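You operate a simulated robot arm through the tools that you are given. There is no shell and no other tool.

You run a simulated robot arm. Do the job below in one go: nothing can be reset, and whatever is moved stays where it is left.

Task
Calibrate the blue pH probe in both buffers, then park it wet.
Fine: Meter knob to pH. Rinse the probe in the blue cup before each buffer and before parking. Stand it in pH 7 first, then pH 4, and press CAL when the figure is steady. It ends in the purple cup. No cup is spoilt; the yellow probe stays.

The check looks at the end state, three seconds after you hand in, the way a careful person would. Anything else that was tipped, shoved, dropped, spilled or broken makes it a failure.

Robot
A 6-joint arm with a fingered hand, fixed in place. Base frame: the origin is on the floor under the middle of its stand, x ahead of it, y to its left, z up; the work surface is at about z = 0.85. Units: m, degrees, N and s.
With the tool pointing down near the work surface it reaches from about 0.3 to 0.92 m from the base axis. Its first joint turns from -166.0 to 166.0 degrees. Payload 5 kg.
The tool frame sits at the grasp point between the pads (the TCP): z along the fingers, y along the line on which they close. The tips reach 0.037 m beyond it. The gripper opens to 0.124 m; its body begins 0.043 m behind the TCP. The gripper is a hand of 3 fingers: y runs from the thumb to the fingers, the wrist lies at [-0.021, -0.125, -0.215] in the tool frame.
Orientation is that of the tool frame in the base frame, as a unit quaternion [x, y, z, w]. With the fingers straight down and the wrist toward the robot, the tool's x, y and z point along [0, 1, 0], [1, 0, 0] and [0, 0, -1] of the base frame.

Tools
- The arm moves only by the tool step_arm. Its argument "commands" is one flat list of numbers, 6 for each row, row after row: the shift along the tool's x, y, z in units of 200 mm (1.0 is 200 mm), then the turn, a rotation vector about the tool's x, y, z in units of 45 degrees (1.0 is 45 degrees). In form: [tx, ty, tz, wx, wy, wz, tx, ty, tz, wx, wy, wz, ...]. A call has 1 to 20 rows; each row is the pose to reach, as a shift and turn from the pose commanded when the call began, along the tool's axes at that moment. A call with a number of a shift or a turn outside -1 to 1 is refused whole. A row lasts 0.2 s, in which the tool goes at most 0.05 m and 8.6 degrees; a call with a longer step from one row to the next is refused whole. Where a pose cannot be reached the arm comes as near as it can. A force on the tool above 40 N (or 10 N above the force at the start of the call, whichever is more), or a blocked arm, ends the call early, and 0.2 s more pass. In this call time passes only in rows, and 0.2 s behind the last. The reply holds the time, the measured pose of the TCP, the force on the tool along the base axes, the opening and the grip force, in the units named above and with some noise, with the torque about the TCP (base axes, N m) and any sound that the robot's microphone picked up.
- Cameras (640 x 400 px; columns grow to the right, rows downward): "scene" is fixed at [0.2204, -0.4994, 1.4625]; the picture's right is [0.65, -0.76, 0.00], its down [-0.35, -0.30, -0.88] and it looks along [0.67, 0.58, -0.47] (base axes); focal length 358 px, centre (320, 200). "wrist" rides on the gripper at [0.072, -0.104, -0.154] in the tool frame; the picture's right is [-0.83, 0.26, -0.49], its down [-0.51, -0.72, 0.47] and it looks along [-0.23, 0.64, 0.73] (tool axes); focal length 243 px, centre (320, 200). There is no depth. A picture from a camera that has moved, and an enlarged one, comes with that camera's place and axes in the base frame and with its lens.
- snapshot(camera): a new picture of that camera. No time passes.
- curl_fingers(index, middle, thumb_bend, thumb_turn): sets how far each is bent, from 0 (flat) to 1 (curled in); at 0.3 the hand is open as for a grip, at 0.7 the pads meet at the TCP. One left out holds its place. A second passes; each finger stops where it meets its share of the squeeze, and holds until it gets a number again. It is the only way to open and close the hand. It gives what a move gives, with no picture; readings hold the bend of each and the force on the fingers (four entries, about 0 where the hand has none), thumb and palm. thumb_turn goes from beside the hand (0) to across from the fingers (1), as for a grip.
- inspect(camera, box): a new picture of the part [left, top, right, bottom] of that camera's present view, enlarged. No time passes.
- sign_off(): hands the job in; it is judged then, once.

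Nothing tells you positions but the pictures and the camera data. Unless the task says otherwise, let go and move clear before handing in.

The tools are called after ">>>" by a JSON object that holds its "api" and its "payload". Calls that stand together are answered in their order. step_arm: Moves the arm, as the interface text tells. Its arguments: {"type":"object","properties":{"commands":{"type":"array","items":{"type":"number"}}},"required":["commands"]} The other tools are called the same way: curl_fingers (index, middle, thumb_bend, thumb_turn) moves the fingers one by one; snapshot (camera) takes a picture; inspect (camera, box) takes an enlarged picture of a part of a camera's view; sign_off () hands the job in.

At the start:

```text
time: 0.0
eef_pos: [0.723, 0.1807, 1.1728]
tcp_rot: [0.707, 0.707, 0.0, 0.0]
contact_force: [0.6, -1.5, 0.5]
ft_torque: [-0.02, -0.02, 0.01]
finger_gap: 0.1236
gripper_force: 0.1
shape: jaw
bend: [0.3, 0.3, 0.3, 0.98]
finger forces: [0.1, 0.1, 0.1, 0.1, 0.1, 0.1]
```

scene: 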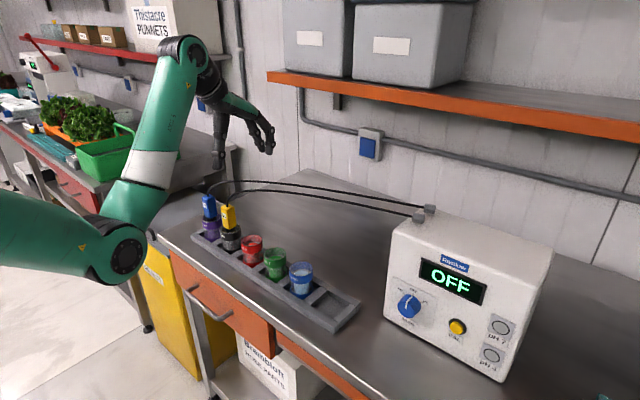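
wrist: 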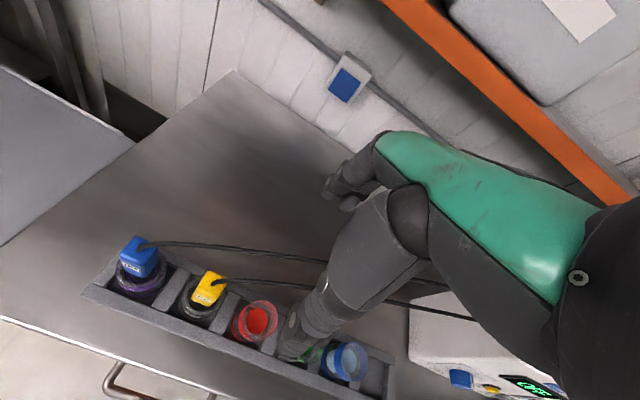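

I see a rack with cups (purple with the blue probe, dark with the yellow probe, red, green, blue) and a meter that reads OFF with a knob and a yellow button. First I'll look closer at each of them.

>>> {"api": "inspect", "payload": {"camera": "scene", "box": [180, 170, 370, 340]}}

>>> {"api": "inspect", "payload": {"camera": "scene", "box": [370, 200, 560, 390]}}

>>> {"api": "inspect", "payload": {"camera": "wrist", "box": [80, 210, 400, 400]}}

```text
2.35 times, centred on (275, 255) of scene
camera zoom: at [0.2204, -0.4994, 1.4625], right [0.65, -0.76, 0.0], down [-0.35, -0.3, -0.88], along [0.67, 0.58, -0.47], focal length 843 px, centre (426, 71)
```

zoom: 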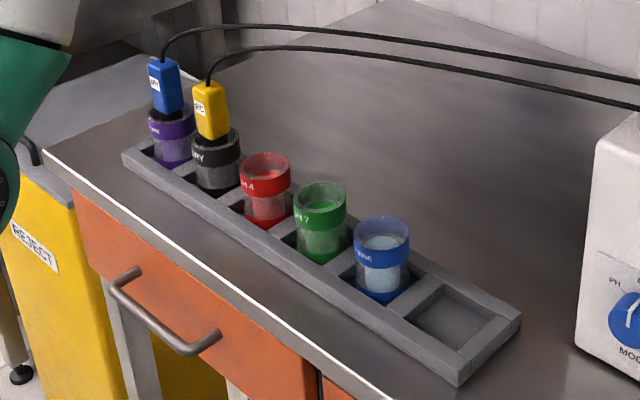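

```text
2.11 times, centred on (465, 295) of scene
camera zoom: at [0.2204, -0.4994, 1.4625], right [0.65, -0.76, 0.0], down [-0.35, -0.3, -0.88], along [0.67, 0.58, -0.47], focal length 754 px, centre (15, 0)
```

zoom: 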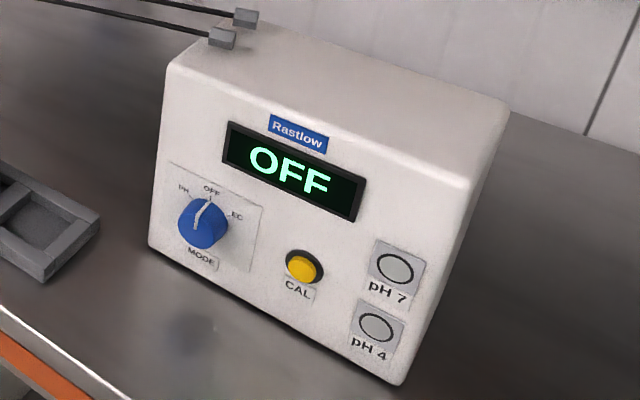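

```text
2.00 times, centred on (240, 305) of wrist
camera zoom: at [0.6171, 0.2524, 1.3247], right [0.26, -0.83, 0.49], down [-0.72, -0.51, -0.47], along [0.64, -0.23, -0.73], focal length 485 px, centre (480, -10)
```

zoom: 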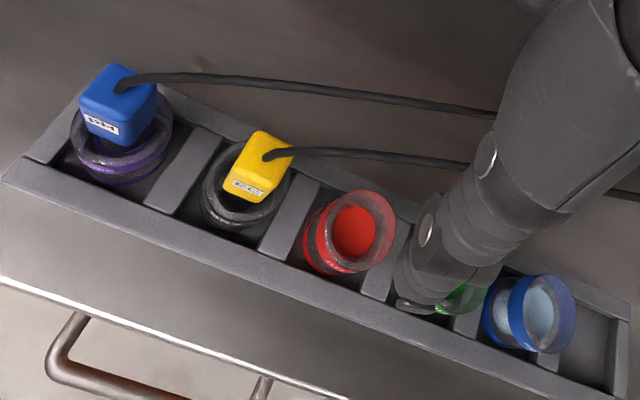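

The order along the rack is purple (blue probe), black (yellow probe), red pH 4, green pH 7, blue RINSE and an empty slot. I take it to lie along x≈0.70 with about 0.09 m pitch and rims at z≈0.93, and the meter's front face at x≈0.765. I'll swing the hand to the front of the meter, staying high, so the wrist camera can see the knob up close.

>>> {"api": "step_arm", "payload": {"commands": [-0.2, -0.1, 0, 0, 0, 0, -0.4, -0.2, 0, 0, 0, 0, -0.6, -0.3, 0, 0, 0, 0, -0.8, -0.4, 0, 0, 0, 0, -1, -0.5, 0, 0, 0, 0]}}

>>> {"api": "step_arm", "payload": {"commands": [-0.2, -0.1, 0, 0, 0, 0, -0.4, -0.2, 0, 0, 0, 0, -0.6, -0.3, 0, 0, 0, 0, -0.8, -0.4, 0, 0, 0, 0, -1, -0.5, 0, 0, 0, 0]}}

>>> {"api": "step_arm", "payload": {"commands": [-0.2, 0, 0, 0, 0, 0, -0.4, 0, 0, 0, 0, 0, -0.6, 0, 0, 0, 0, 0, -0.8, 0, 0, 0, 0, 0, -0.9, 0, 0, 0, 0, 0]}}

>>> {"api": "snapshot", "payload": {"camera": "wrist"}}

>>> {"api": "snapshot", "payload": {"camera": "scene"}}

```text
time: 1.2
eef_pos: [0.6328, -0.0193, 1.1539]
tcp_rot: [0.708, 0.707, 0.002, 0.002]
contact_force: [0.2, 1.0, -0.1]
ft_torque: [-0.01, 0.02, 0.01]
finger_gap: 0.1237
gripper_force: 0.0
shape: jaw
bend: [0.3, 0.3, 0.3, 0.98]
finger forces: [0.2, 0.1, 0.0, 0.1, 0.0, 0.0]
out of reach, approached as far as the arm can: row 4, 5
```

```text
time: 2.4
eef_pos: [0.5491, -0.222, 1.1258]
tcp_rot: [0.707, 0.707, 0.003, 0.003]
contact_force: [0.2, 0.3, -1.2]
ft_torque: [-0.01, -0.02, 0.02]
finger_gap: 0.1237
gripper_force: 0.0
shape: jaw
bend: [0.3, 0.3, 0.3, 0.98]
finger forces: [0.0, 0.1, 0.0, 0.0, 0.1, 0.0]
out of reach, approached as far as the arm can: row 1, 2, 3, 4, 5
```

```text
time: 3.6
eef_pos: [0.5495, -0.4059, 1.1275]
tcp_rot: [0.707, 0.707, 0.001, 0.0]
contact_force: [-0.8, -0.3, 0.5]
ft_torque: [0.02, -0.02, 0.03]
finger_gap: 0.1236
gripper_force: 0.1
shape: jaw
bend: [0.3, 0.3, 0.3, 0.97]
finger forces: [0.0, 0.0, 0.0, 0.0, 0.0, 0.0]
```

```text
taken
camera wrist: at [0.4443, -0.3331, 1.2797], right [0.26, -0.83, 0.49], down [-0.72, -0.51, -0.47], along [0.64, -0.23, -0.73], focal length 243 px, centre (320, 200)
```

wrist: 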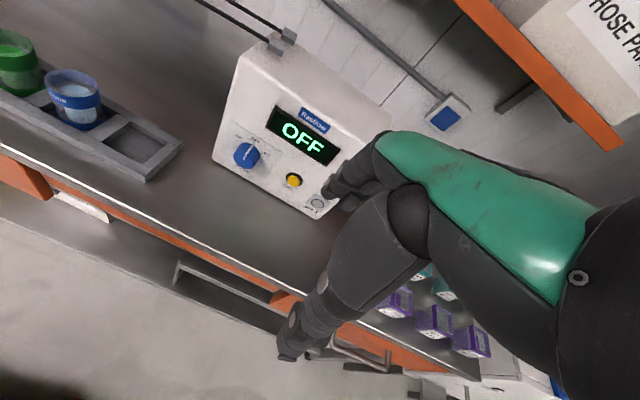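

```text
taken
```

scene: 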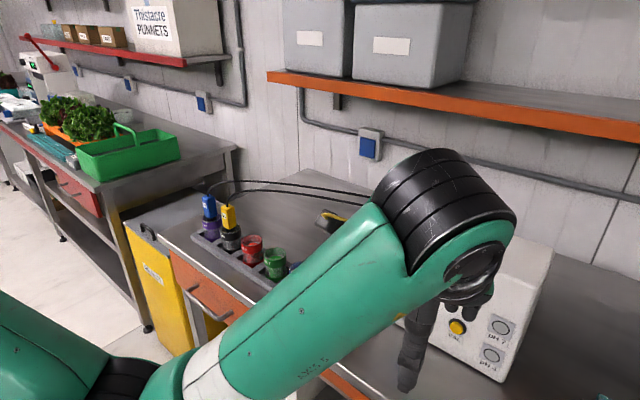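

The hand is now in front of the meter. I'll zoom in on the knob and button, and on an odd yellow-black thing in the scene view.

>>> {"api": "inspect", "payload": {"camera": "wrist", "box": [200, 60, 360, 220]}}

>>> {"api": "inspect", "payload": {"camera": "scene", "box": [280, 160, 420, 280]}}

>>> {"api": "inspect", "payload": {"camera": "wrist", "box": [0, 20, 200, 200]}}

```text
2.50 times, centred on (280, 140) of wrist
camera zoom: at [0.4443, -0.3331, 1.2797], right [0.26, -0.83, 0.49], down [-0.72, -0.51, -0.47], along [0.64, -0.23, -0.73], focal length 606 px, centre (420, 350)
```

zoom: 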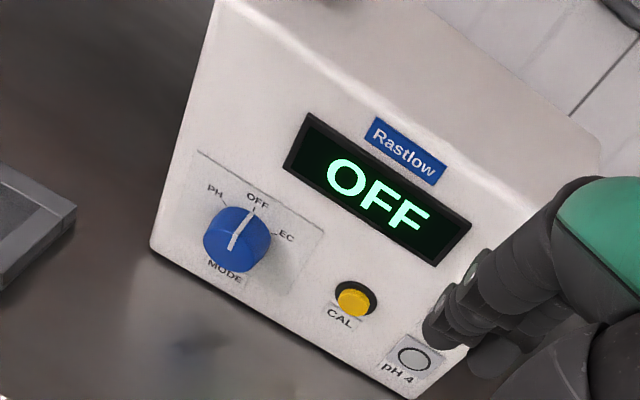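

```text
3.33 times, centred on (350, 220) of scene
camera zoom: at [0.2204, -0.4994, 1.4625], right [0.65, -0.76, 0.0], down [-0.35, -0.3, -0.88], along [0.67, 0.58, -0.47], focal length 1194 px, centre (220, 133)
```

zoom: 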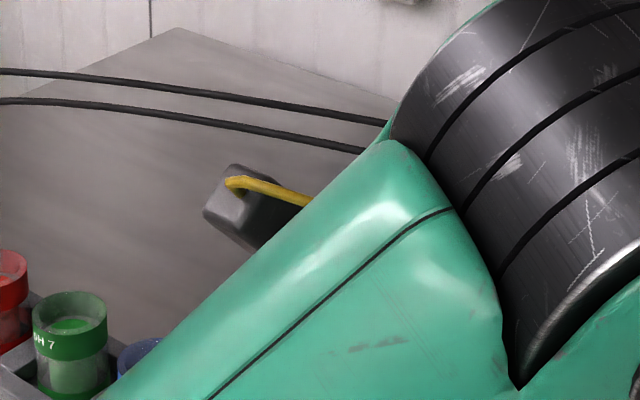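

```text
2.22 times, centred on (100, 110) of wrist
camera zoom: at [0.4443, -0.3331, 1.2797], right [0.26, -0.83, 0.49], down [-0.72, -0.51, -0.47], along [0.64, -0.23, -0.73], focal length 539 px, centre (809, 400)
```

zoom: 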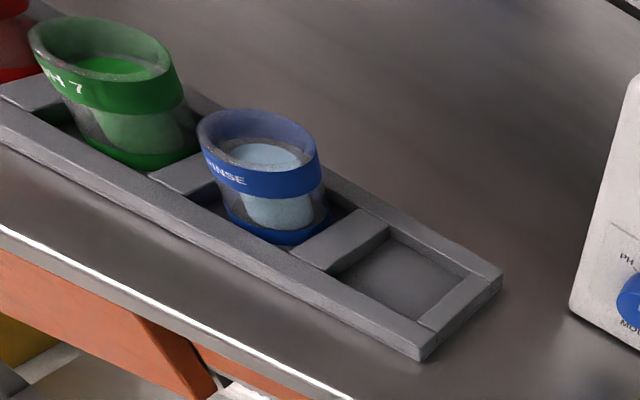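

The yellow-black thing is only the wrist camera's own mount. Now a tighter look at the knob's shape and pointer, and at the CAL button.

>>> {"api": "inspect", "payload": {"camera": "wrist", "box": [225, 120, 305, 190]}}

>>> {"api": "inspect", "payload": {"camera": "scene", "box": [180, 180, 250, 260]}}

```text
5.71 times, centred on (265, 155) of wrist
camera zoom: at [0.4443, -0.3331, 1.2797], right [0.26, -0.83, 0.49], down [-0.72, -0.51, -0.47], along [0.64, -0.23, -0.73], focal length 1386 px, centre (634, 457)
```

zoom: 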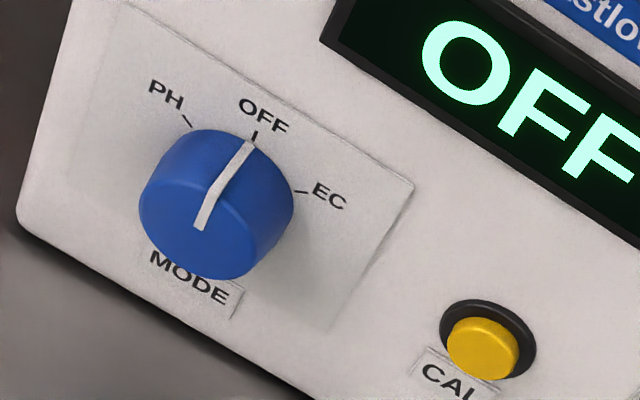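

```text
5.00 times, centred on (215, 220) of scene
camera zoom: at [0.2204, -0.4994, 1.4625], right [0.65, -0.76, 0.0], down [-0.35, -0.3, -0.88], along [0.67, 0.58, -0.47], focal length 1791 px, centre (845, 100)
```

zoom: 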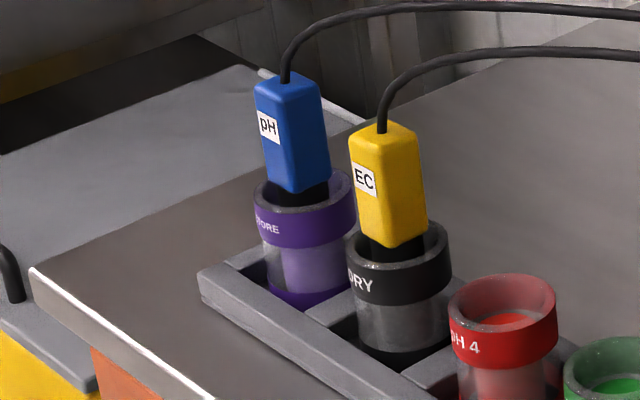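

The knob is a plain blue cylinder, about 40 mm across and 23 mm deep, on an axis near y=-0.283, z=0.925 with its cap at x≈0.742. The pH mark is roughly 50° counter-clockwise from OFF. I'll turn the hand to point forward, wrist up and to the right, so it can grip and twist the knob.

>>> {"api": "step_arm", "payload": {"commands": [0, 0, 0, -0.0516, -0.1245, -0.1245, 0, 0, 0, -0.1031, -0.249, -0.249, 0, 0, 0, -0.1547, -0.3735, -0.3735, 0, 0, 0, -0.2062, -0.498, -0.498, 0, 0, 0, -0.2578, -0.6225, -0.6225, 0, 0, 0, -0.3093, -0.7469, -0.7469]}}

>>> {"api": "snapshot", "payload": {"camera": "scene"}}

```text
time: 5.0
eef_pos: [0.5494, -0.4046, 1.1275]
tcp_rot: [0.44, 0.843, -0.119, 0.285]
contact_force: [1.3, -0.8, 0.4]
ft_torque: [0.04, 0.0, 0.03]
finger_gap: 0.1237
gripper_force: 0.0
shape: jaw
bend: [0.3, 0.3, 0.3, 0.97]
finger forces: [0.1, 0.0, 0.0, 0.0, 0.0, 0.0]
```

```text
taken
```

scene: 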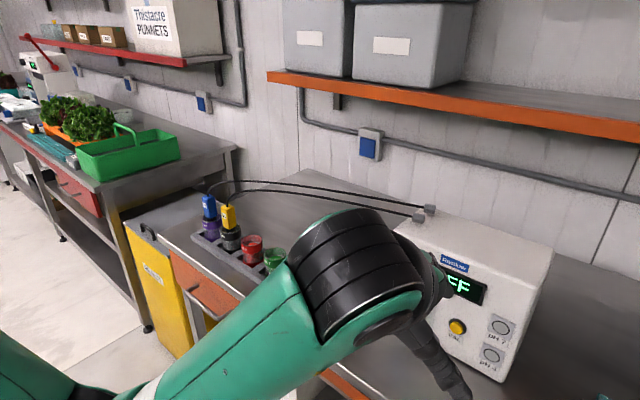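

The first third of the turn went cleanly and nothing is near the hand. I'll carry on with the other two thirds.

>>> {"api": "step_arm", "payload": {"commands": [0, 0, 0, -0.0516, -0.1245, -0.1245, 0, 0, 0, -0.1031, -0.249, -0.249, 0, 0, 0, -0.1547, -0.3735, -0.3735, 0, 0, 0, -0.2062, -0.498, -0.498, 0, 0, 0, -0.2578, -0.6225, -0.6225, 0, 0, 0, -0.3093, -0.7469, -0.7469]}}

>>> {"api": "snapshot", "payload": {"camera": "scene"}}

```text
time: 6.4
eef_pos: [0.5474, -0.4039, 1.1269]
tcp_rot: [0.093, 0.824, -0.214, 0.516]
contact_force: [-0.7, -0.4, -0.6]
ft_torque: [-0.02, -0.01, 0.02]
finger_gap: 0.1235
gripper_force: 0.1
shape: jaw
bend: [0.3, 0.3, 0.3, 0.97]
finger forces: [0.1, 0.1, 0.0, 0.0, 0.0, 0.0]
```

```text
taken
```

scene: 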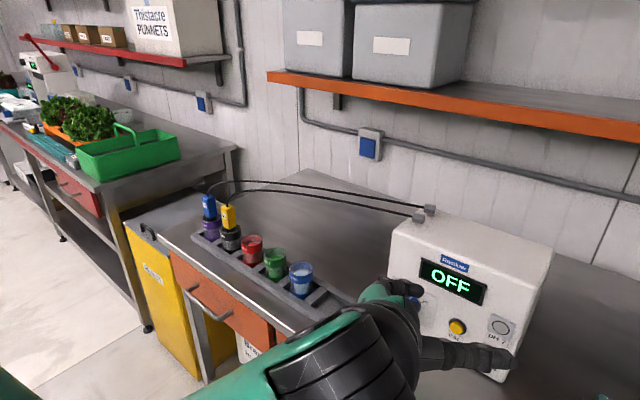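

The hand is now swinging round to face the meter, with no contact so far. One more third remains.

>>> {"api": "step_arm", "payload": {"commands": [0, 0, 0, -0.0516, -0.1245, -0.1245, 0, 0, 0, -0.1031, -0.249, -0.249, 0, 0, 0, -0.1547, -0.3735, -0.3735, 0, 0, 0, -0.2062, -0.498, -0.498, 0, 0, 0, -0.2578, -0.6225, -0.6225, 0, 0, 0, -0.3093, -0.7469, -0.7469]}}

>>> {"api": "snapshot", "payload": {"camera": "scene"}}

>>> {"api": "snapshot", "payload": {"camera": "wrist"}}

```text
time: 7.8
eef_pos: [0.5418, -0.3616, 1.1976]
tcp_rot: [-0.264, 0.663, -0.267, 0.648]
contact_force: [0.4, -0.8, 0.8]
ft_torque: [0.02, 0.0, 0.0]
finger_gap: 0.1235
gripper_force: 0.0
shape: jaw
bend: [0.3, 0.3, 0.3, 0.98]
finger forces: [0.1, 0.0, 0.1, 0.0, 0.0, 0.0]
out of reach, approached as far as the arm can: row 5, 6
```

```text
taken
```

scene: 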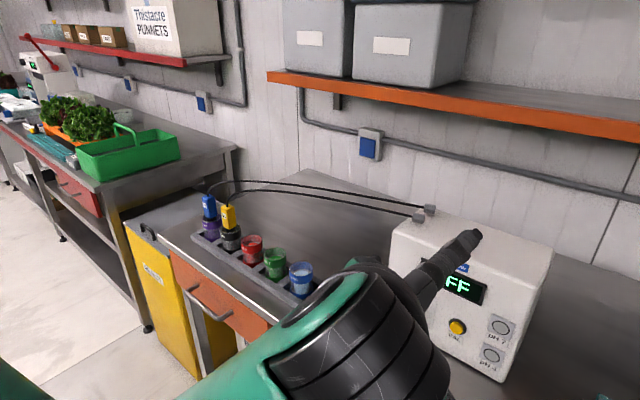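

```text
taken
camera wrist: at [0.3856, -0.4844, 1.2186], right [-0.47, 0.77, 0.42], down [0.48, -0.17, 0.86], along [0.73, 0.61, -0.29], focal length 243 px, centre (320, 200)
```

wrist: 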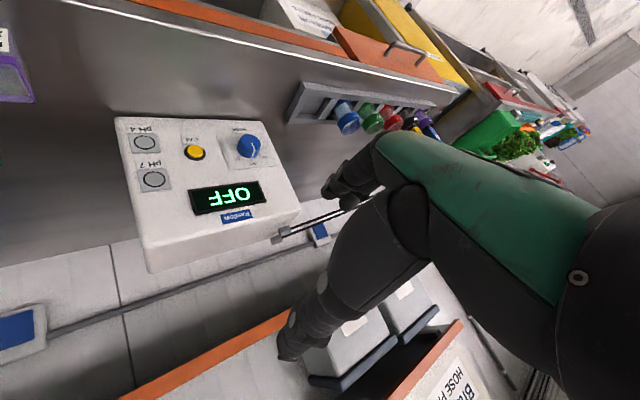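

The hand now faces the meter with the wrist up and to the right. The arm was slightly out of reach there, so the TCP sits at about (0.54, -0.36, 1.20). Next I'll move down and forward to a standoff in front of the knob.

>>> {"api": "step_arm", "payload": {"commands": [0.084, 0.154, 0.074, 0, 0, 0, 0.169, 0.309, 0.148, 0, 0, 0, 0.253, 0.463, 0.221, 0, 0, 0, 0.3375, 0.6175, 0.295, 0, 0, 0]}}

>>> {"api": "curl_fingers", "payload": {"index": 0.42, "middle": 0.42, "thumb_bend": 0.42}}

>>> {"api": "snapshot", "payload": {"camera": "scene"}}

>>> {"api": "snapshot", "payload": {"camera": "wrist"}}

```text
time: 8.8
eef_pos: [0.5922, -0.2795, 1.1544]
tcp_rot: [-0.264, 0.662, -0.269, 0.647]
contact_force: [0.0, -1.4, 0.4]
ft_torque: [-0.01, -0.03, 0.0]
finger_gap: 0.1237
gripper_force: 0.1
shape: jaw
bend: [0.3, 0.3, 0.3, 0.98]
finger forces: [0.0, 0.1, 0.1, 0.0, 0.0, 0.1]
out of reach, approached as far as the arm can: row 1, 2, 3, 4
```

```text
time: 9.8
eef_pos: [0.5921, -0.279, 1.155]
tcp_rot: [-0.264, 0.662, -0.269, 0.647]
contact_force: [0.2, 0.0, -0.3]
ft_torque: [0.0, 0.01, 0.02]
finger_gap: 0.0932
gripper_force: 0.1
shape: fingers
bend: [0.42, 0.42, 0.42, 0.98]
finger forces: [0.0, 0.1, 0.0, 0.0, 0.0, 0.0]
```

```text
taken
```

scene: 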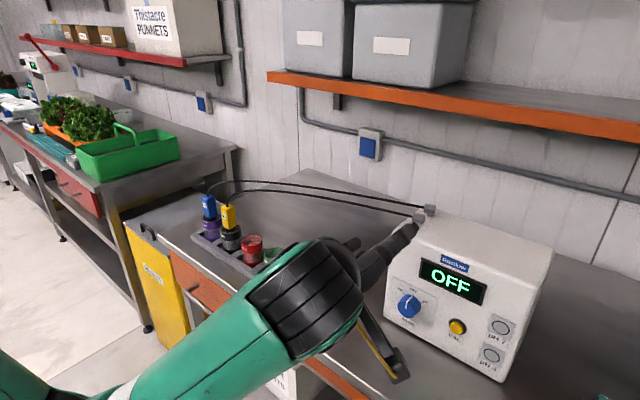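

```text
taken
camera wrist: at [0.4359, -0.4026, 1.1776], right [-0.48, 0.77, 0.42], down [0.48, -0.17, 0.86], along [0.73, 0.61, -0.29], focal length 243 px, centre (320, 200)
```

wrist: 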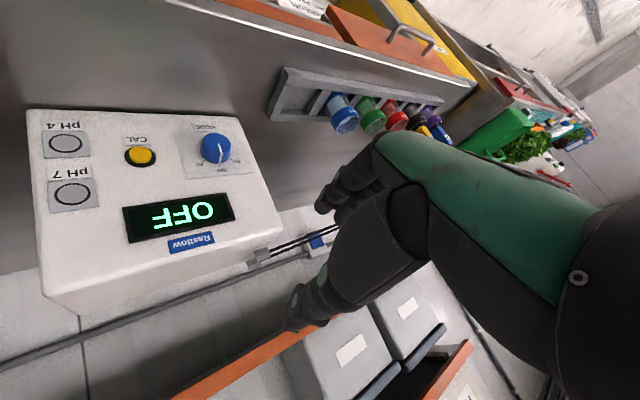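

The rack is still untouched and the hand is about 0.2 m above and in front of the knob. The arm is near a reach limit close to its base, so I'll go forward and down.

>>> {"api": "step_arm", "payload": {"commands": [0.123, 0.121, 0.117, 0, 0, 0, 0.247, 0.243, 0.233, 0, 0, 0, 0.37, 0.364, 0.35, 0, 0, 0]}}

>>> {"api": "snapshot", "payload": {"camera": "scene"}}

```text
time: 10.6
eef_pos: [0.6556, -0.2404, 1.1263]
tcp_rot: [-0.26, 0.669, -0.269, 0.643]
contact_force: [0.3, 0.4, 0.1]
ft_torque: [0.0, 0.0, -0.02]
finger_gap: 0.0927
gripper_force: 0.0
shape: fingers
bend: [0.42, 0.42, 0.42, 0.98]
finger forces: [0.0, 0.0, 0.0, 0.1, 0.1, 0.0]
out of reach, approached as far as the arm can: row 1, 2, 3
```

```text
taken
```

scene: 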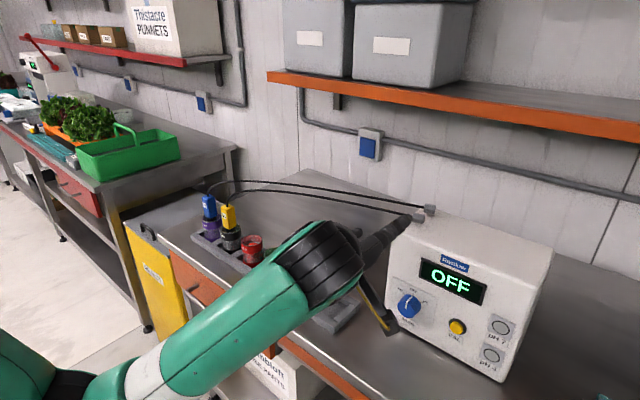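

The arm can't come down with the wrist on the right: the TCP drifts sideways instead. I'll roll the hand so the wrist sits straight above the fingers and try the descent again.

>>> {"api": "step_arm", "payload": {"commands": [0, 0, 0, 0, 0, -0.167, 0, 0, 0, 0, 0, -0.333, 0, 0, 0, 0, 0, -0.5, 0, 0, 0, 0, 0, -0.667, 0, 0, 0, 0, 0, -0.833, 0, 0, 0, 0, 0, -1.0]}}

>>> {"api": "snapshot", "payload": {"camera": "scene"}}

```text
time: 12.0
eef_pos: [0.6849, -0.0703, 1.1488]
tcp_rot: [-0.43, 0.558, -0.519, 0.483]
contact_force: [1.0, -1.3, 0.0]
ft_torque: [-0.01, 0.02, 0.04]
finger_gap: 0.0925
gripper_force: 0.1
shape: fingers
bend: [0.42, 0.42, 0.42, 0.98]
finger forces: [0.0, 0.0, 0.0, 0.0, 0.0, 0.0]
out of reach, approached as far as the arm can: row 1, 2, 3, 4, 5, 6
```

```text
taken
```

scene: 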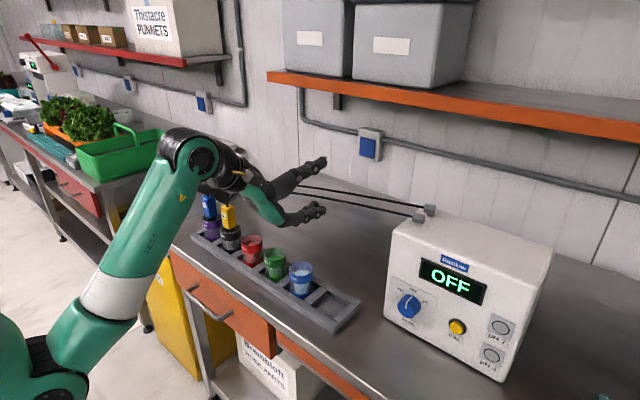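

The arm drifted a long way left, so a joint limit is clearly involved. I'll check right away that the wrist is clear of the probes.

>>> {"api": "inspect", "payload": {"camera": "scene", "box": [150, 110, 350, 260]}}

>>> {"api": "snapshot", "payload": {"camera": "wrist"}}

```text
2.67 times, centred on (250, 185) of scene
camera zoom: at [0.2204, -0.4994, 1.4625], right [0.65, -0.76, 0.0], down [-0.35, -0.3, -0.88], along [0.67, 0.58, -0.47], focal length 955 px, centre (507, 240)
```

zoom: 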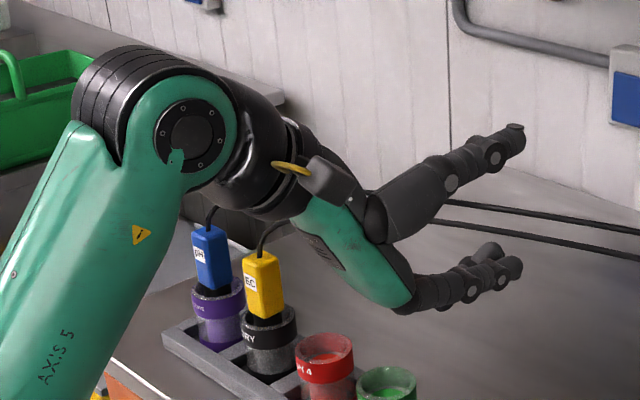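

```text
taken
camera wrist: at [0.5186, -0.1267, 1.244], right [-0.35, 0.92, -0.19], down [0.53, 0.36, 0.77], along [0.77, 0.17, -0.61], focal length 243 px, centre (320, 200)
```

wrist: 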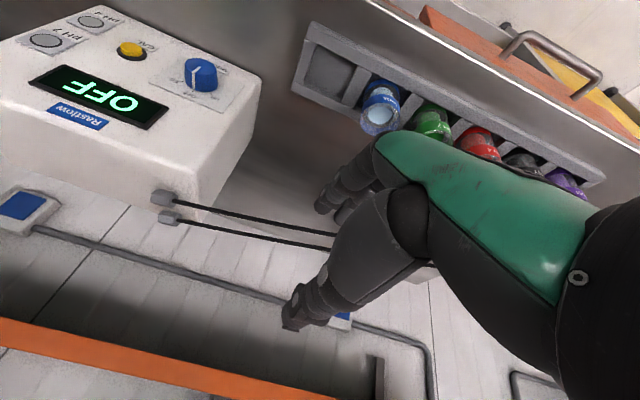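

The probes and cups are undisturbed. The wrist roll is at its limit this way round, so I'll unwind to fingers-down and come to the knob from the other side (wrist upper-left), which lines up with the arm. First I'll roll back and move away from the rack.

>>> {"api": "step_arm", "payload": {"commands": [0.146, -0.014, -0.018, 0, 0, 0.167, 0.291, -0.027, -0.036, 0, 0, 0.333, 0.437, -0.041, -0.053, 0, 0, 0.5, 0.583, -0.055, -0.071, 0, 0, 0.667, 0.728, -0.068, -0.089, 0, 0, 0.833, 0.874, -0.082, -0.107, 0, 0, 1.0]}}

>>> {"api": "snapshot", "payload": {"camera": "scene"}}

```text
time: 13.4
eef_pos: [0.6366, -0.2398, 1.1446]
tcp_rot: [-0.185, 0.68, -0.293, 0.646]
contact_force: [0.0, -0.3, -0.7]
ft_torque: [-0.02, 0.02, -0.04]
finger_gap: 0.0924
gripper_force: 0.0
shape: fingers
bend: [0.42, 0.42, 0.42, 0.98]
finger forces: [0.0, 0.1, 0.0, 0.1, 0.0, 0.1]
```

```text
taken
```

scene: 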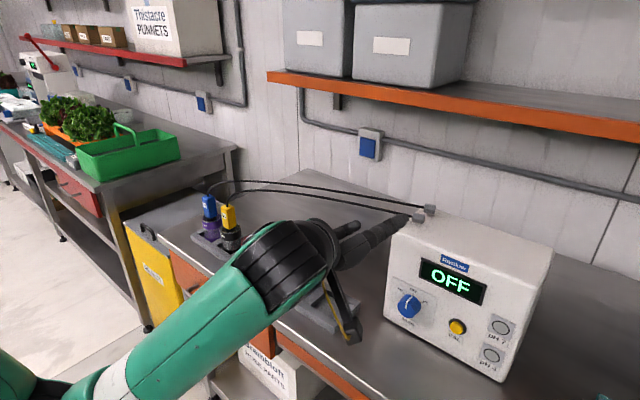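

That pose was reached exactly. Now I'll unwind the rest of the way to fingers-down at this spot, which is clear of both the meter and the rack.

>>> {"api": "step_arm", "payload": {"commands": [0, 0, 0, 0.0457, 0.1216, 0.112, 0, 0, 0, 0.0915, 0.2433, 0.2241, 0, 0, 0, 0.1372, 0.3649, 0.3361, 0, 0, 0, 0.1829, 0.4865, 0.4481, 0, 0, 0, 0.2287, 0.6082, 0.5602, 0, 0, 0, 0.2744, 0.7298, 0.6722]}}

>>> {"api": "step_arm", "payload": {"commands": [0, 0, 0, 0.0457, 0.1216, 0.112, 0, 0, 0, 0.0915, 0.2433, 0.2241, 0, 0, 0, 0.1372, 0.3649, 0.3361, 0, 0, 0, 0.1829, 0.4865, 0.4481, 0, 0, 0, 0.2287, 0.6082, 0.5602, 0, 0, 0, 0.2744, 0.7298, 0.6722]}}

>>> {"api": "step_arm", "payload": {"commands": [0, 0, 0, 0.0457, 0.1216, 0.112, 0, 0, 0, 0.0915, 0.2433, 0.2241, 0, 0, 0, 0.1372, 0.3649, 0.3361, 0, 0, 0, 0.1829, 0.4865, 0.4481, 0, 0, 0, 0.2287, 0.6082, 0.5602, 0, 0, 0, 0.2744, 0.7298, 0.6722]}}

>>> {"api": "snapshot", "payload": {"camera": "scene"}}

```text
time: 14.8
eef_pos: [0.638, -0.2393, 1.1435]
tcp_rot: [0.156, 0.822, -0.228, 0.497]
contact_force: [0.7, 0.5, -0.7]
ft_torque: [0.0, 0.02, -0.02]
finger_gap: 0.0923
gripper_force: 0.1
shape: fingers
bend: [0.42, 0.42, 0.42, 0.98]
finger forces: [0.0, 0.1, 0.0, 0.1, 0.0, 0.2]
```

```text
time: 16.2
eef_pos: [0.6379, -0.2396, 1.1438]
tcp_rot: [0.469, 0.831, -0.125, 0.27]
contact_force: [0.9, -0.4, 0.1]
ft_torque: [-0.01, 0.02, -0.02]
finger_gap: 0.0924
gripper_force: 0.1
shape: fingers
bend: [0.42, 0.42, 0.42, 0.98]
finger forces: [0.0, 0.0, 0.0, 0.0, 0.1, 0.0]
```

```text
time: 17.6
eef_pos: [0.6374, -0.2403, 1.1432]
tcp_rot: [0.708, 0.706, -0.001, -0.002]
contact_force: [-0.1, 0.1, 0.4]
ft_torque: [-0.01, -0.02, 0.02]
finger_gap: 0.0924
gripper_force: 0.0
shape: fingers
bend: [0.42, 0.42, 0.42, 0.98]
finger forces: [0.0, 0.1, 0.1, 0.0, 0.0, 0.0]
```

```text
taken
```

scene: 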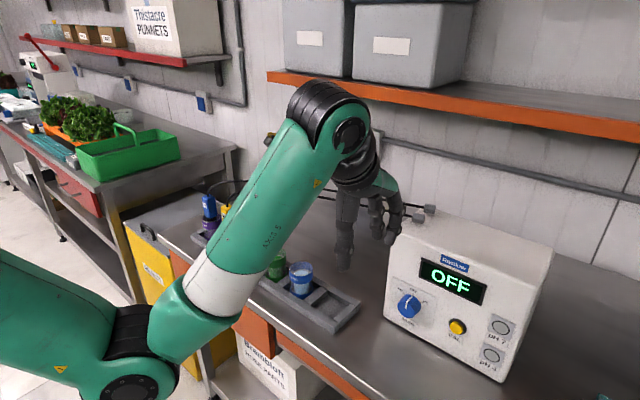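

Back at fingers-down. Now the mirrored turn, with the wrist swinging to the upper left, one third at a time.

>>> {"api": "step_arm", "payload": {"commands": [0, 0, 0, -0.0516, 0.1245, 0.1245, 0, 0, 0, -0.1031, 0.249, 0.249, 0, 0, 0, -0.1547, 0.3735, 0.3735, 0, 0, 0, -0.2062, 0.498, 0.498, 0, 0, 0, -0.2578, 0.6225, 0.6225, 0, 0, 0, -0.3093, 0.7469, 0.7469]}}

>>> {"api": "step_arm", "payload": {"commands": [0, 0, 0, -0.0516, 0.1245, 0.1245, 0, 0, 0, -0.1031, 0.249, 0.249, 0, 0, 0, -0.1547, 0.3735, 0.3735, 0, 0, 0, -0.2062, 0.498, 0.498, 0, 0, 0, -0.2578, 0.6225, 0.6225, 0, 0, 0, -0.3093, 0.7469, 0.7469]}}

>>> {"api": "snapshot", "payload": {"camera": "scene"}}

```text
time: 19.0
eef_pos: [0.6386, -0.2399, 1.1441]
tcp_rot: [0.845, 0.439, 0.283, -0.117]
contact_force: [0.6, -0.9, 0.0]
ft_torque: [0.0, -0.02, 0.0]
finger_gap: 0.0925
gripper_force: 0.0
shape: fingers
bend: [0.42, 0.42, 0.42, 0.98]
finger forces: [0.0, 0.0, 0.0, 0.1, 0.0, 0.0]
```

```text
time: 20.4
eef_pos: [0.6377, -0.2396, 1.1427]
tcp_rot: [0.825, 0.091, 0.515, -0.213]
contact_force: [-0.4, -0.2, 0.7]
ft_torque: [-0.06, 0.01, 0.01]
finger_gap: 0.0925
gripper_force: 0.1
shape: fingers
bend: [0.42, 0.42, 0.42, 0.98]
finger forces: [0.1, 0.0, 0.0, 0.0, 0.0, 0.0]
```

```text
taken
```

scene: 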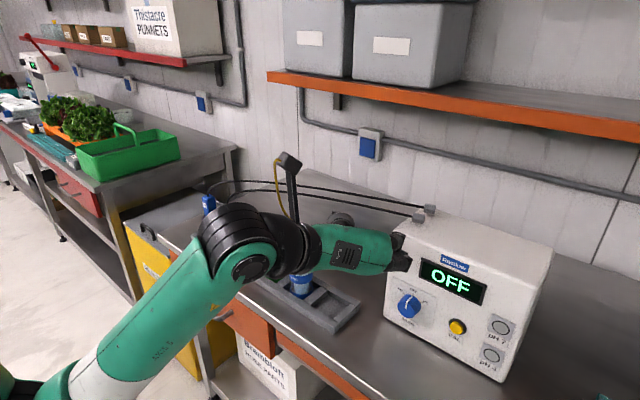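

The turn is tracking exactly this time. Now the last third.

>>> {"api": "step_arm", "payload": {"commands": [0, 0, 0, -0.0516, 0.1245, 0.1245, 0, 0, 0, -0.1031, 0.249, 0.249, 0, 0, 0, -0.1547, 0.3735, 0.3735, 0, 0, 0, -0.2062, 0.498, 0.498, 0, 0, 0, -0.2578, 0.6225, 0.6225, 0, 0, 0, -0.3093, 0.7469, 0.7469]}}

>>> {"api": "snapshot", "payload": {"camera": "scene"}}

>>> {"api": "snapshot", "payload": {"camera": "wrist"}}

```text
time: 21.8
eef_pos: [0.6378, -0.2397, 1.1432]
tcp_rot: [0.654, -0.271, 0.653, -0.269]
contact_force: [0.0, 0.7, 0.0]
ft_torque: [-0.02, -0.05, 0.01]
finger_gap: 0.0924
gripper_force: 0.0
shape: fingers
bend: [0.42, 0.42, 0.42, 0.98]
finger forces: [0.0, 0.0, 0.0, 0.1, 0.1, 0.0]
```

```text
taken
```

scene: 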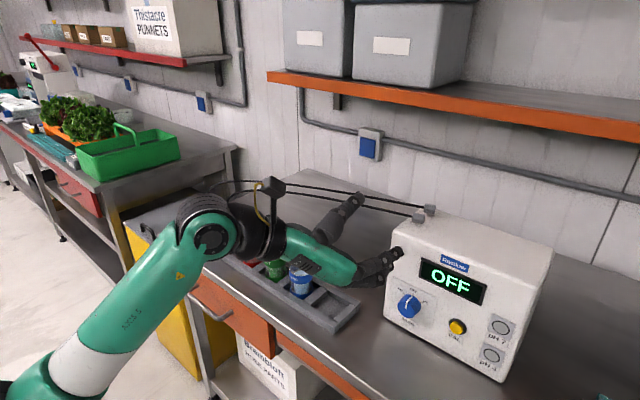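

```text
taken
camera wrist: at [0.4831, -0.2163, 1.2677], right [-0.49, 0.4, -0.77], down [0.47, 0.87, 0.15], along [0.73, -0.29, -0.62], focal length 243 px, centre (320, 200)
```

wrist: 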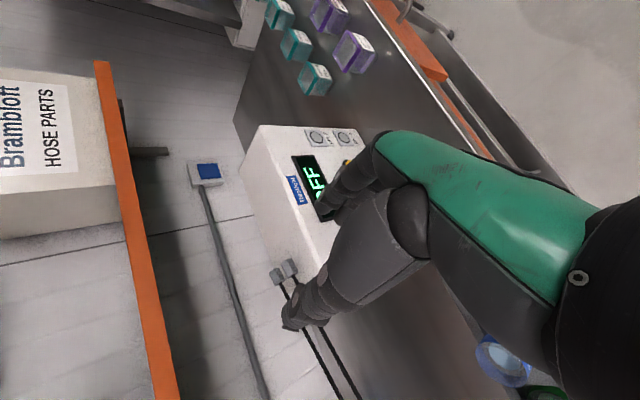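

The hand now faces the meter squarely with the wrist upper-left and nothing in the way. I'll lower it to just in front of the knob, pausing at z≈0.985 to check.

>>> {"api": "step_arm", "payload": {"commands": [-0.102, 0.1775, 0, 0, 0, 0, -0.204, 0.355, 0, 0, 0, 0, -0.306, 0.5325, 0, 0, 0, 0, -0.4075, 0.71, 0, 0, 0, 0]}}

>>> {"api": "snapshot", "payload": {"camera": "scene"}}

>>> {"api": "snapshot", "payload": {"camera": "wrist"}}

```text
time: 22.8
eef_pos: [0.6374, -0.2826, 0.9859]
tcp_rot: [0.654, -0.27, 0.653, -0.27]
contact_force: [0.4, 0.4, 0.5]
ft_torque: [-0.02, 0.02, 0.02]
finger_gap: 0.0928
gripper_force: 0.0
shape: fingers
bend: [0.42, 0.42, 0.42, 0.98]
finger forces: [0.0, 0.1, 0.0, 0.0, 0.1, 0.0]
```

```text
taken
```

scene: 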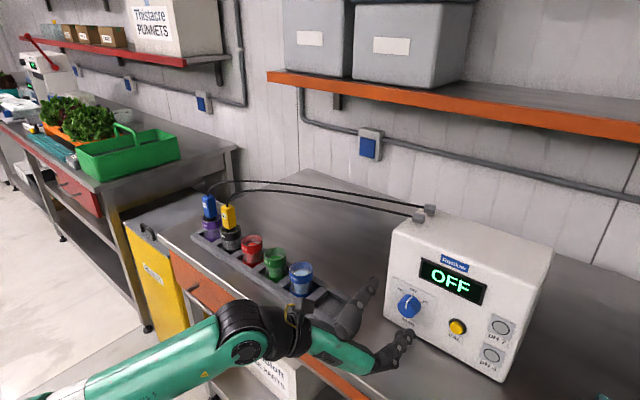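

```text
taken
camera wrist: at [0.4823, -0.2599, 1.1097], right [-0.49, 0.4, -0.77], down [0.47, 0.87, 0.15], along [0.73, -0.29, -0.62], focal length 243 px, centre (320, 200)
```

wrist: 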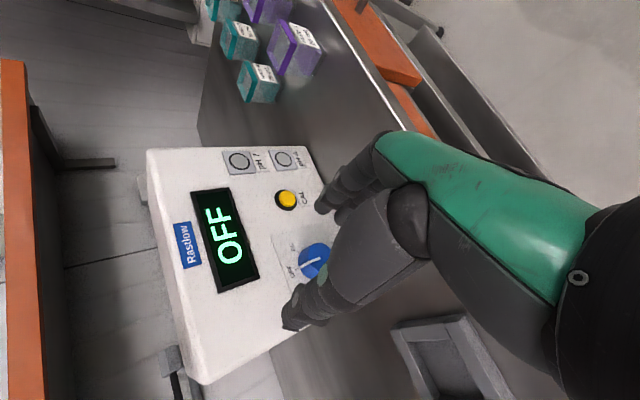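

The knob is visible between the thumb and fingers. I'll zoom in to fix its centre precisely before going in.

>>> {"api": "inspect", "payload": {"camera": "wrist", "box": [260, 170, 360, 330]}}

>>> {"api": "inspect", "payload": {"camera": "scene", "box": [290, 260, 450, 390]}}

```text
2.50 times, centred on (310, 250) of wrist
camera zoom: at [0.4823, -0.2599, 1.1097], right [-0.49, 0.4, -0.77], down [0.47, 0.87, 0.15], along [0.73, -0.29, -0.62], focal length 606 px, centre (345, 75)
```

zoom: 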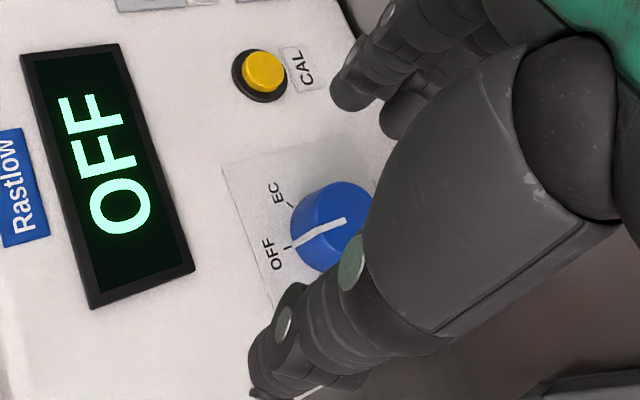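

```text
3.08 times, centred on (370, 325) of scene
camera zoom: at [0.2204, -0.4994, 1.4625], right [0.65, -0.76, 0.0], down [-0.35, -0.3, -0.88], along [0.67, 0.58, -0.47], focal length 1102 px, centre (166, -185)
```

zoom: 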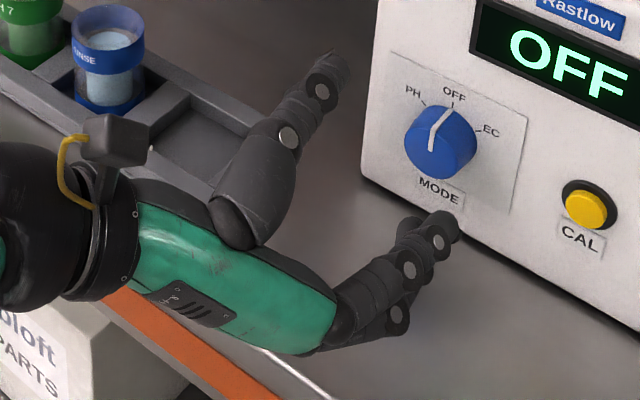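

The knob axis is now fixed at y≈-0.2845, z≈0.929, with its cap at x≈0.738 and the meter face at x≈0.759. I'll line up on that axis, then move in until the fingertips are beside the knob without touching the face.

>>> {"api": "step_arm", "payload": {"commands": [-0.0975, 0.104, 0.1065, 0, 0, 0, -0.195, 0.2075, 0.213, 0, 0, 0]}}

>>> {"api": "inspect", "payload": {"camera": "scene", "box": [330, 250, 470, 380]}}

>>> {"api": "inspect", "payload": {"camera": "wrist", "box": [260, 150, 400, 330]}}

```text
time: 23.4
eef_pos: [0.6792, -0.2863, 0.9289]
tcp_rot: [0.654, -0.271, 0.653, -0.269]
contact_force: [-0.2, -0.4, -0.5]
ft_torque: [0.01, -0.01, -0.01]
finger_gap: 0.0921
gripper_force: 0.0
shape: fingers
bend: [0.42, 0.42, 0.42, 0.98]
finger forces: [0.0, 0.0, 0.0, 0.0, 0.0, 0.0]
```

```text
3.08 times, centred on (400, 315) of scene
camera zoom: at [0.2204, -0.4994, 1.4625], right [0.65, -0.76, 0.0], down [-0.35, -0.3, -0.88], along [0.67, 0.58, -0.47], focal length 1102 px, centre (74, -154)
```

zoom: 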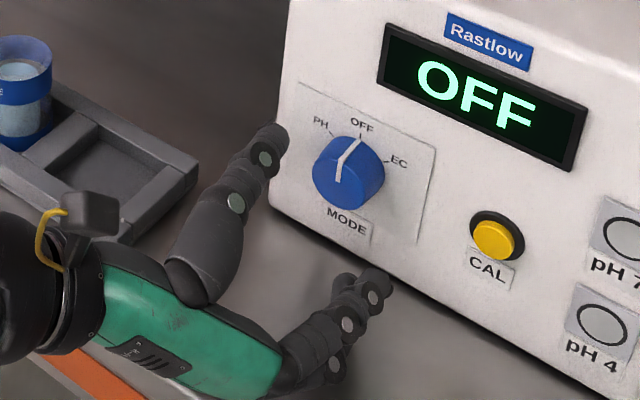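

```text
2.22 times, centred on (330, 240) of wrist
camera zoom: at [0.525, -0.2619, 1.0527], right [-0.49, 0.4, -0.77], down [0.47, 0.87, 0.15], along [0.73, -0.29, -0.62], focal length 539 px, centre (298, 111)
```

zoom: 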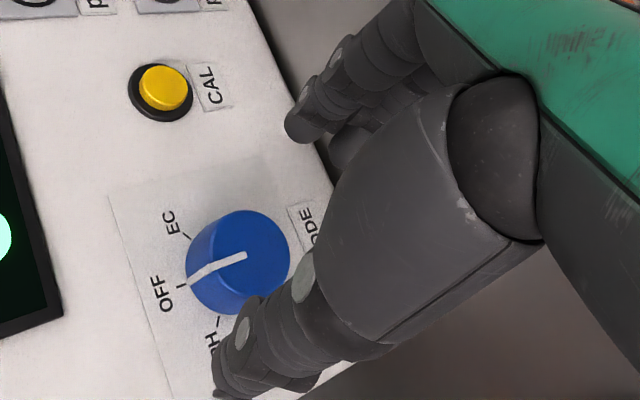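

The alignment is good and the knob is centred between thumb and fingers. Now in by 36 mm, gently, so the tips flank the knob.

>>> {"api": "step_arm", "payload": {"commands": [0.01, -0.01, 0.06, 0, 0, 0, 0.01, -0.01, 0.12, 0, 0, 0, 0.01, -0.01, 0.18, 0, 0, 0]}}

>>> {"api": "inspect", "payload": {"camera": "scene", "box": [350, 250, 470, 360]}}

>>> {"api": "inspect", "payload": {"camera": "wrist", "box": [260, 150, 400, 330]}}

```text
time: 24.2
eef_pos: [0.717, -0.2832, 0.9308]
tcp_rot: [0.654, -0.27, 0.653, -0.268]
contact_force: [-0.5, -0.6, 0.2]
ft_torque: [0.02, -0.02, -0.02]
finger_gap: 0.0925
gripper_force: 0.1
shape: fingers
bend: [0.42, 0.42, 0.42, 0.98]
finger forces: [0.0, 0.0, 0.1, 0.1, 0.0, 0.1]
```

```text
3.64 times, centred on (410, 305) of scene
camera zoom: at [0.2204, -0.4994, 1.4625], right [0.65, -0.76, 0.0], down [-0.35, -0.3, -0.88], along [0.67, 0.58, -0.47], focal length 1303 px, centre (-7, -182)
```

zoom: 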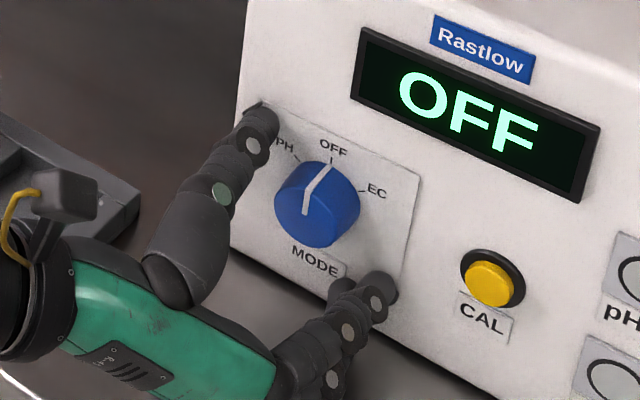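

```text
2.22 times, centred on (330, 240) of wrist
camera zoom: at [0.5617, -0.2603, 1.0553], right [-0.49, 0.4, -0.77], down [0.47, 0.87, 0.15], along [0.73, -0.29, -0.62], focal length 539 px, centre (298, 111)
```

zoom: 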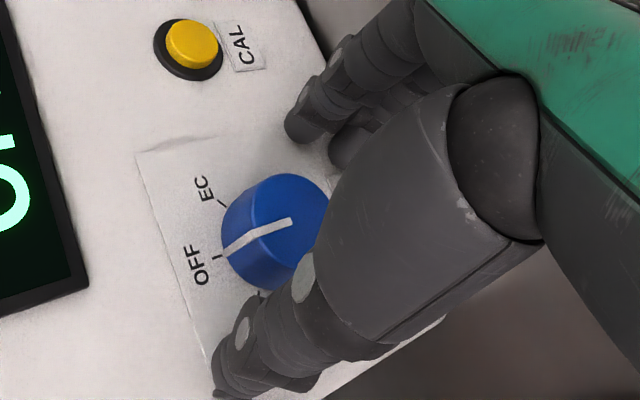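

The tips flank the knob with no contact on the face. I'll close in small steps.

>>> {"api": "curl_fingers", "payload": {"index": 0.52, "middle": 0.52, "thumb_bend": 0.52}}

>>> {"api": "inspect", "payload": {"camera": "scene", "box": [350, 250, 470, 360]}}

>>> {"api": "inspect", "payload": {"camera": "wrist", "box": [260, 150, 400, 330]}}

```text
time: 25.2
eef_pos: [0.7156, -0.283, 0.9308]
tcp_rot: [0.654, -0.271, 0.653, -0.269]
contact_force: [0.8, 0.3, 0.5]
ft_torque: [-0.01, -0.01, 0.04]
finger_gap: 0.0621
gripper_force: 0.1
shape: fingers
bend: [0.52, 0.52, 0.52, 0.98]
finger forces: [0.0, 0.0, 0.0, 0.0, 0.0, 0.0]
```

```text
3.64 times, centred on (410, 305) of scene
camera zoom: at [0.2204, -0.4994, 1.4625], right [0.65, -0.76, 0.0], down [-0.35, -0.3, -0.88], along [0.67, 0.58, -0.47], focal length 1303 px, centre (-7, -182)
```

zoom: 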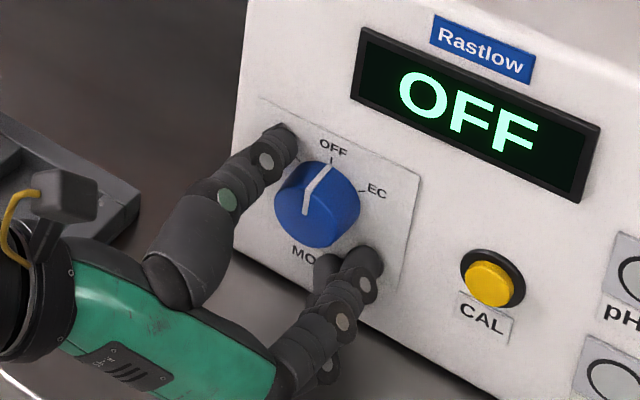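

```text
2.22 times, centred on (330, 240) of wrist
camera zoom: at [0.5615, -0.2604, 1.0551], right [-0.49, 0.4, -0.77], down [0.47, 0.87, 0.15], along [0.73, -0.29, -0.62], focal length 539 px, centre (298, 111)
```

zoom: 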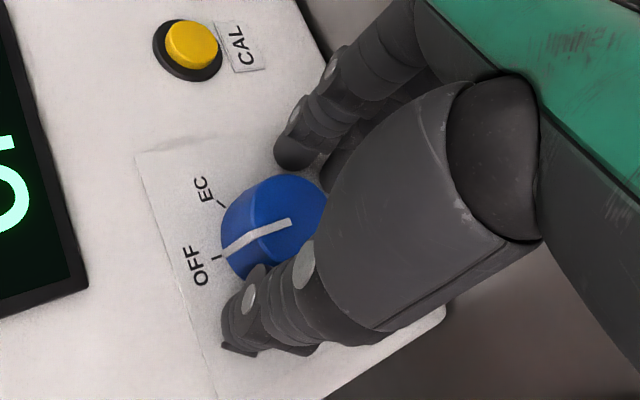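

Both sides are nearly on the knob and look centred. I'll close onto it.

>>> {"api": "curl_fingers", "payload": {"index": 0.62, "middle": 0.62, "thumb_bend": 0.62}}

>>> {"api": "inspect", "payload": {"camera": "scene", "box": [350, 250, 470, 360]}}

```text
time: 26.2
eef_pos: [0.7155, -0.2843, 0.9311]
tcp_rot: [0.654, -0.271, 0.653, -0.269]
contact_force: [0.7, 1.8, 0.8]
ft_torque: [0.0, -0.01, 0.04]
finger_gap: 0.0416
gripper_force: 3.4
shape: fingers
bend: [0.59, 0.62, 0.59, 0.98]
finger forces: [2.7, 0.1, 0.0, 0.0, 4.4, 0.0]
```

```text
3.64 times, centred on (410, 305) of scene
camera zoom: at [0.2204, -0.4994, 1.4625], right [0.65, -0.76, 0.0], down [-0.35, -0.3, -0.88], along [0.67, 0.58, -0.47], focal length 1303 px, centre (-7, -182)
```

zoom: 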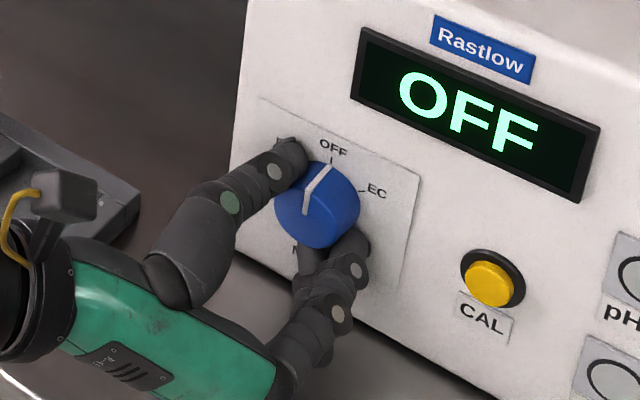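

Index and thumb are on the knob at about 3–4 N. I'll tighten a little, then twist counter-clockwise.

>>> {"api": "curl_fingers", "payload": {"index": 0.7, "middle": 0.7, "thumb_bend": 0.7}}

```text
time: 27.2
eef_pos: [0.7157, -0.2832, 0.9317]
tcp_rot: [0.655, -0.272, 0.652, -0.269]
contact_force: [1.0, 0.5, -4.4]
ft_torque: [-0.03, 0.09, 0.05]
finger_gap: 0.0395
gripper_force: 13.7
shape: fingers
bend: [0.6, 0.67, 0.61, 0.97]
finger forces: [10.1, 4.6, 0.0, 0.0, 13.4, 0.0]
```

The grip is firm on all three fingers at about 14 N. I'll twist 25° counter-clockwise and look.

>>> {"api": "step_arm", "payload": {"commands": [0, 0, 0, 0, 0, -0.139, 0, 0, 0, 0, 0, -0.278, 0, 0, 0, 0, 0, -0.417, 0, 0, 0, 0, 0, -0.556]}}

>>> {"api": "inspect", "payload": {"camera": "scene", "box": [340, 240, 480, 370]}}

```text
time: 28.2
eef_pos: [0.7159, -0.284, 0.931]
tcp_rot: [0.697, -0.124, 0.695, -0.121]
contact_force: [3.8, -4.8, -9.1]
ft_torque: [0.03, 0.34, -0.17]
finger_gap: 0.0394
gripper_force: 14.8
shape: fingers
bend: [0.6, 0.66, 0.61, 0.97]
finger forces: [11.7, 7.2, 0.0, 0.1, 10.8, 0.0]
```

```text
3.08 times, centred on (410, 305) of scene
camera zoom: at [0.2204, -0.4994, 1.4625], right [0.65, -0.76, 0.0], down [-0.35, -0.3, -0.88], along [0.67, 0.58, -0.47], focal length 1102 px, centre (43, -123)
```

zoom: 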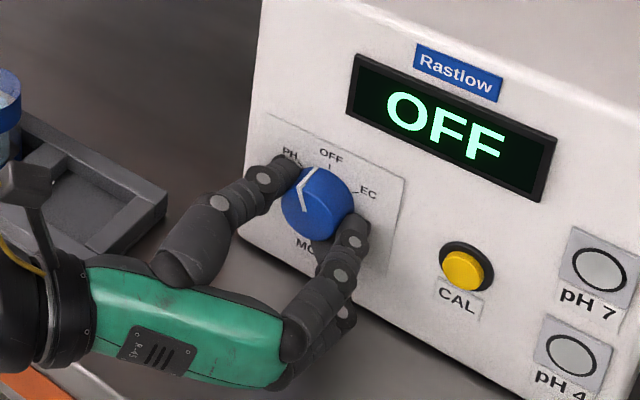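

The knob is following and its pointer is halfway to pH. Another 20°.

>>> {"api": "step_arm", "payload": {"commands": [0, 0, 0, 0, 0, -0.15, 0, 0, 0, 0, 0, -0.3, 0, 0, 0, 0, 0, -0.445]}}

>>> {"api": "inspect", "payload": {"camera": "scene", "box": [340, 240, 480, 370]}}

```text
time: 29.0
eef_pos: [0.7057, -0.2851, 0.9758]
tcp_rot: [0.719, -0.001, 0.695, -0.005]
contact_force: [0.8, -1.9, 0.4]
ft_torque: [-0.02, -0.05, -0.03]
finger_gap: 0.0071
gripper_force: 1.0
shape: fingers
bend: [0.7, 0.69, 0.7, 0.97]
finger forces: [0.0, 1.5, 0.1, 0.0, 0.0, 0.1]
out of reach, approached as far as the arm can: row 2, 3
```

```text
3.08 times, centred on (410, 305) of scene
camera zoom: at [0.2204, -0.4994, 1.4625], right [0.65, -0.76, 0.0], down [-0.35, -0.3, -0.88], along [0.67, 0.58, -0.47], focal length 1102 px, centre (43, -123)
```

zoom: 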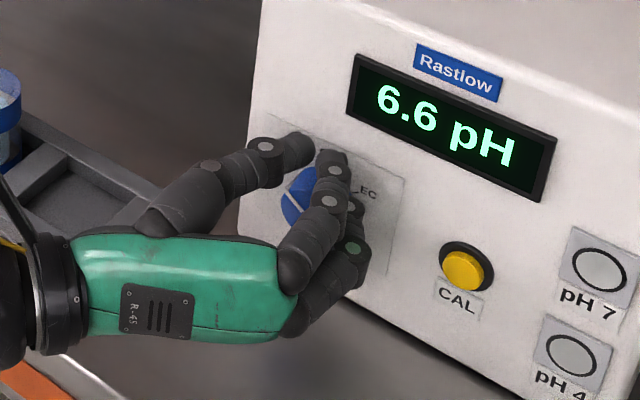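

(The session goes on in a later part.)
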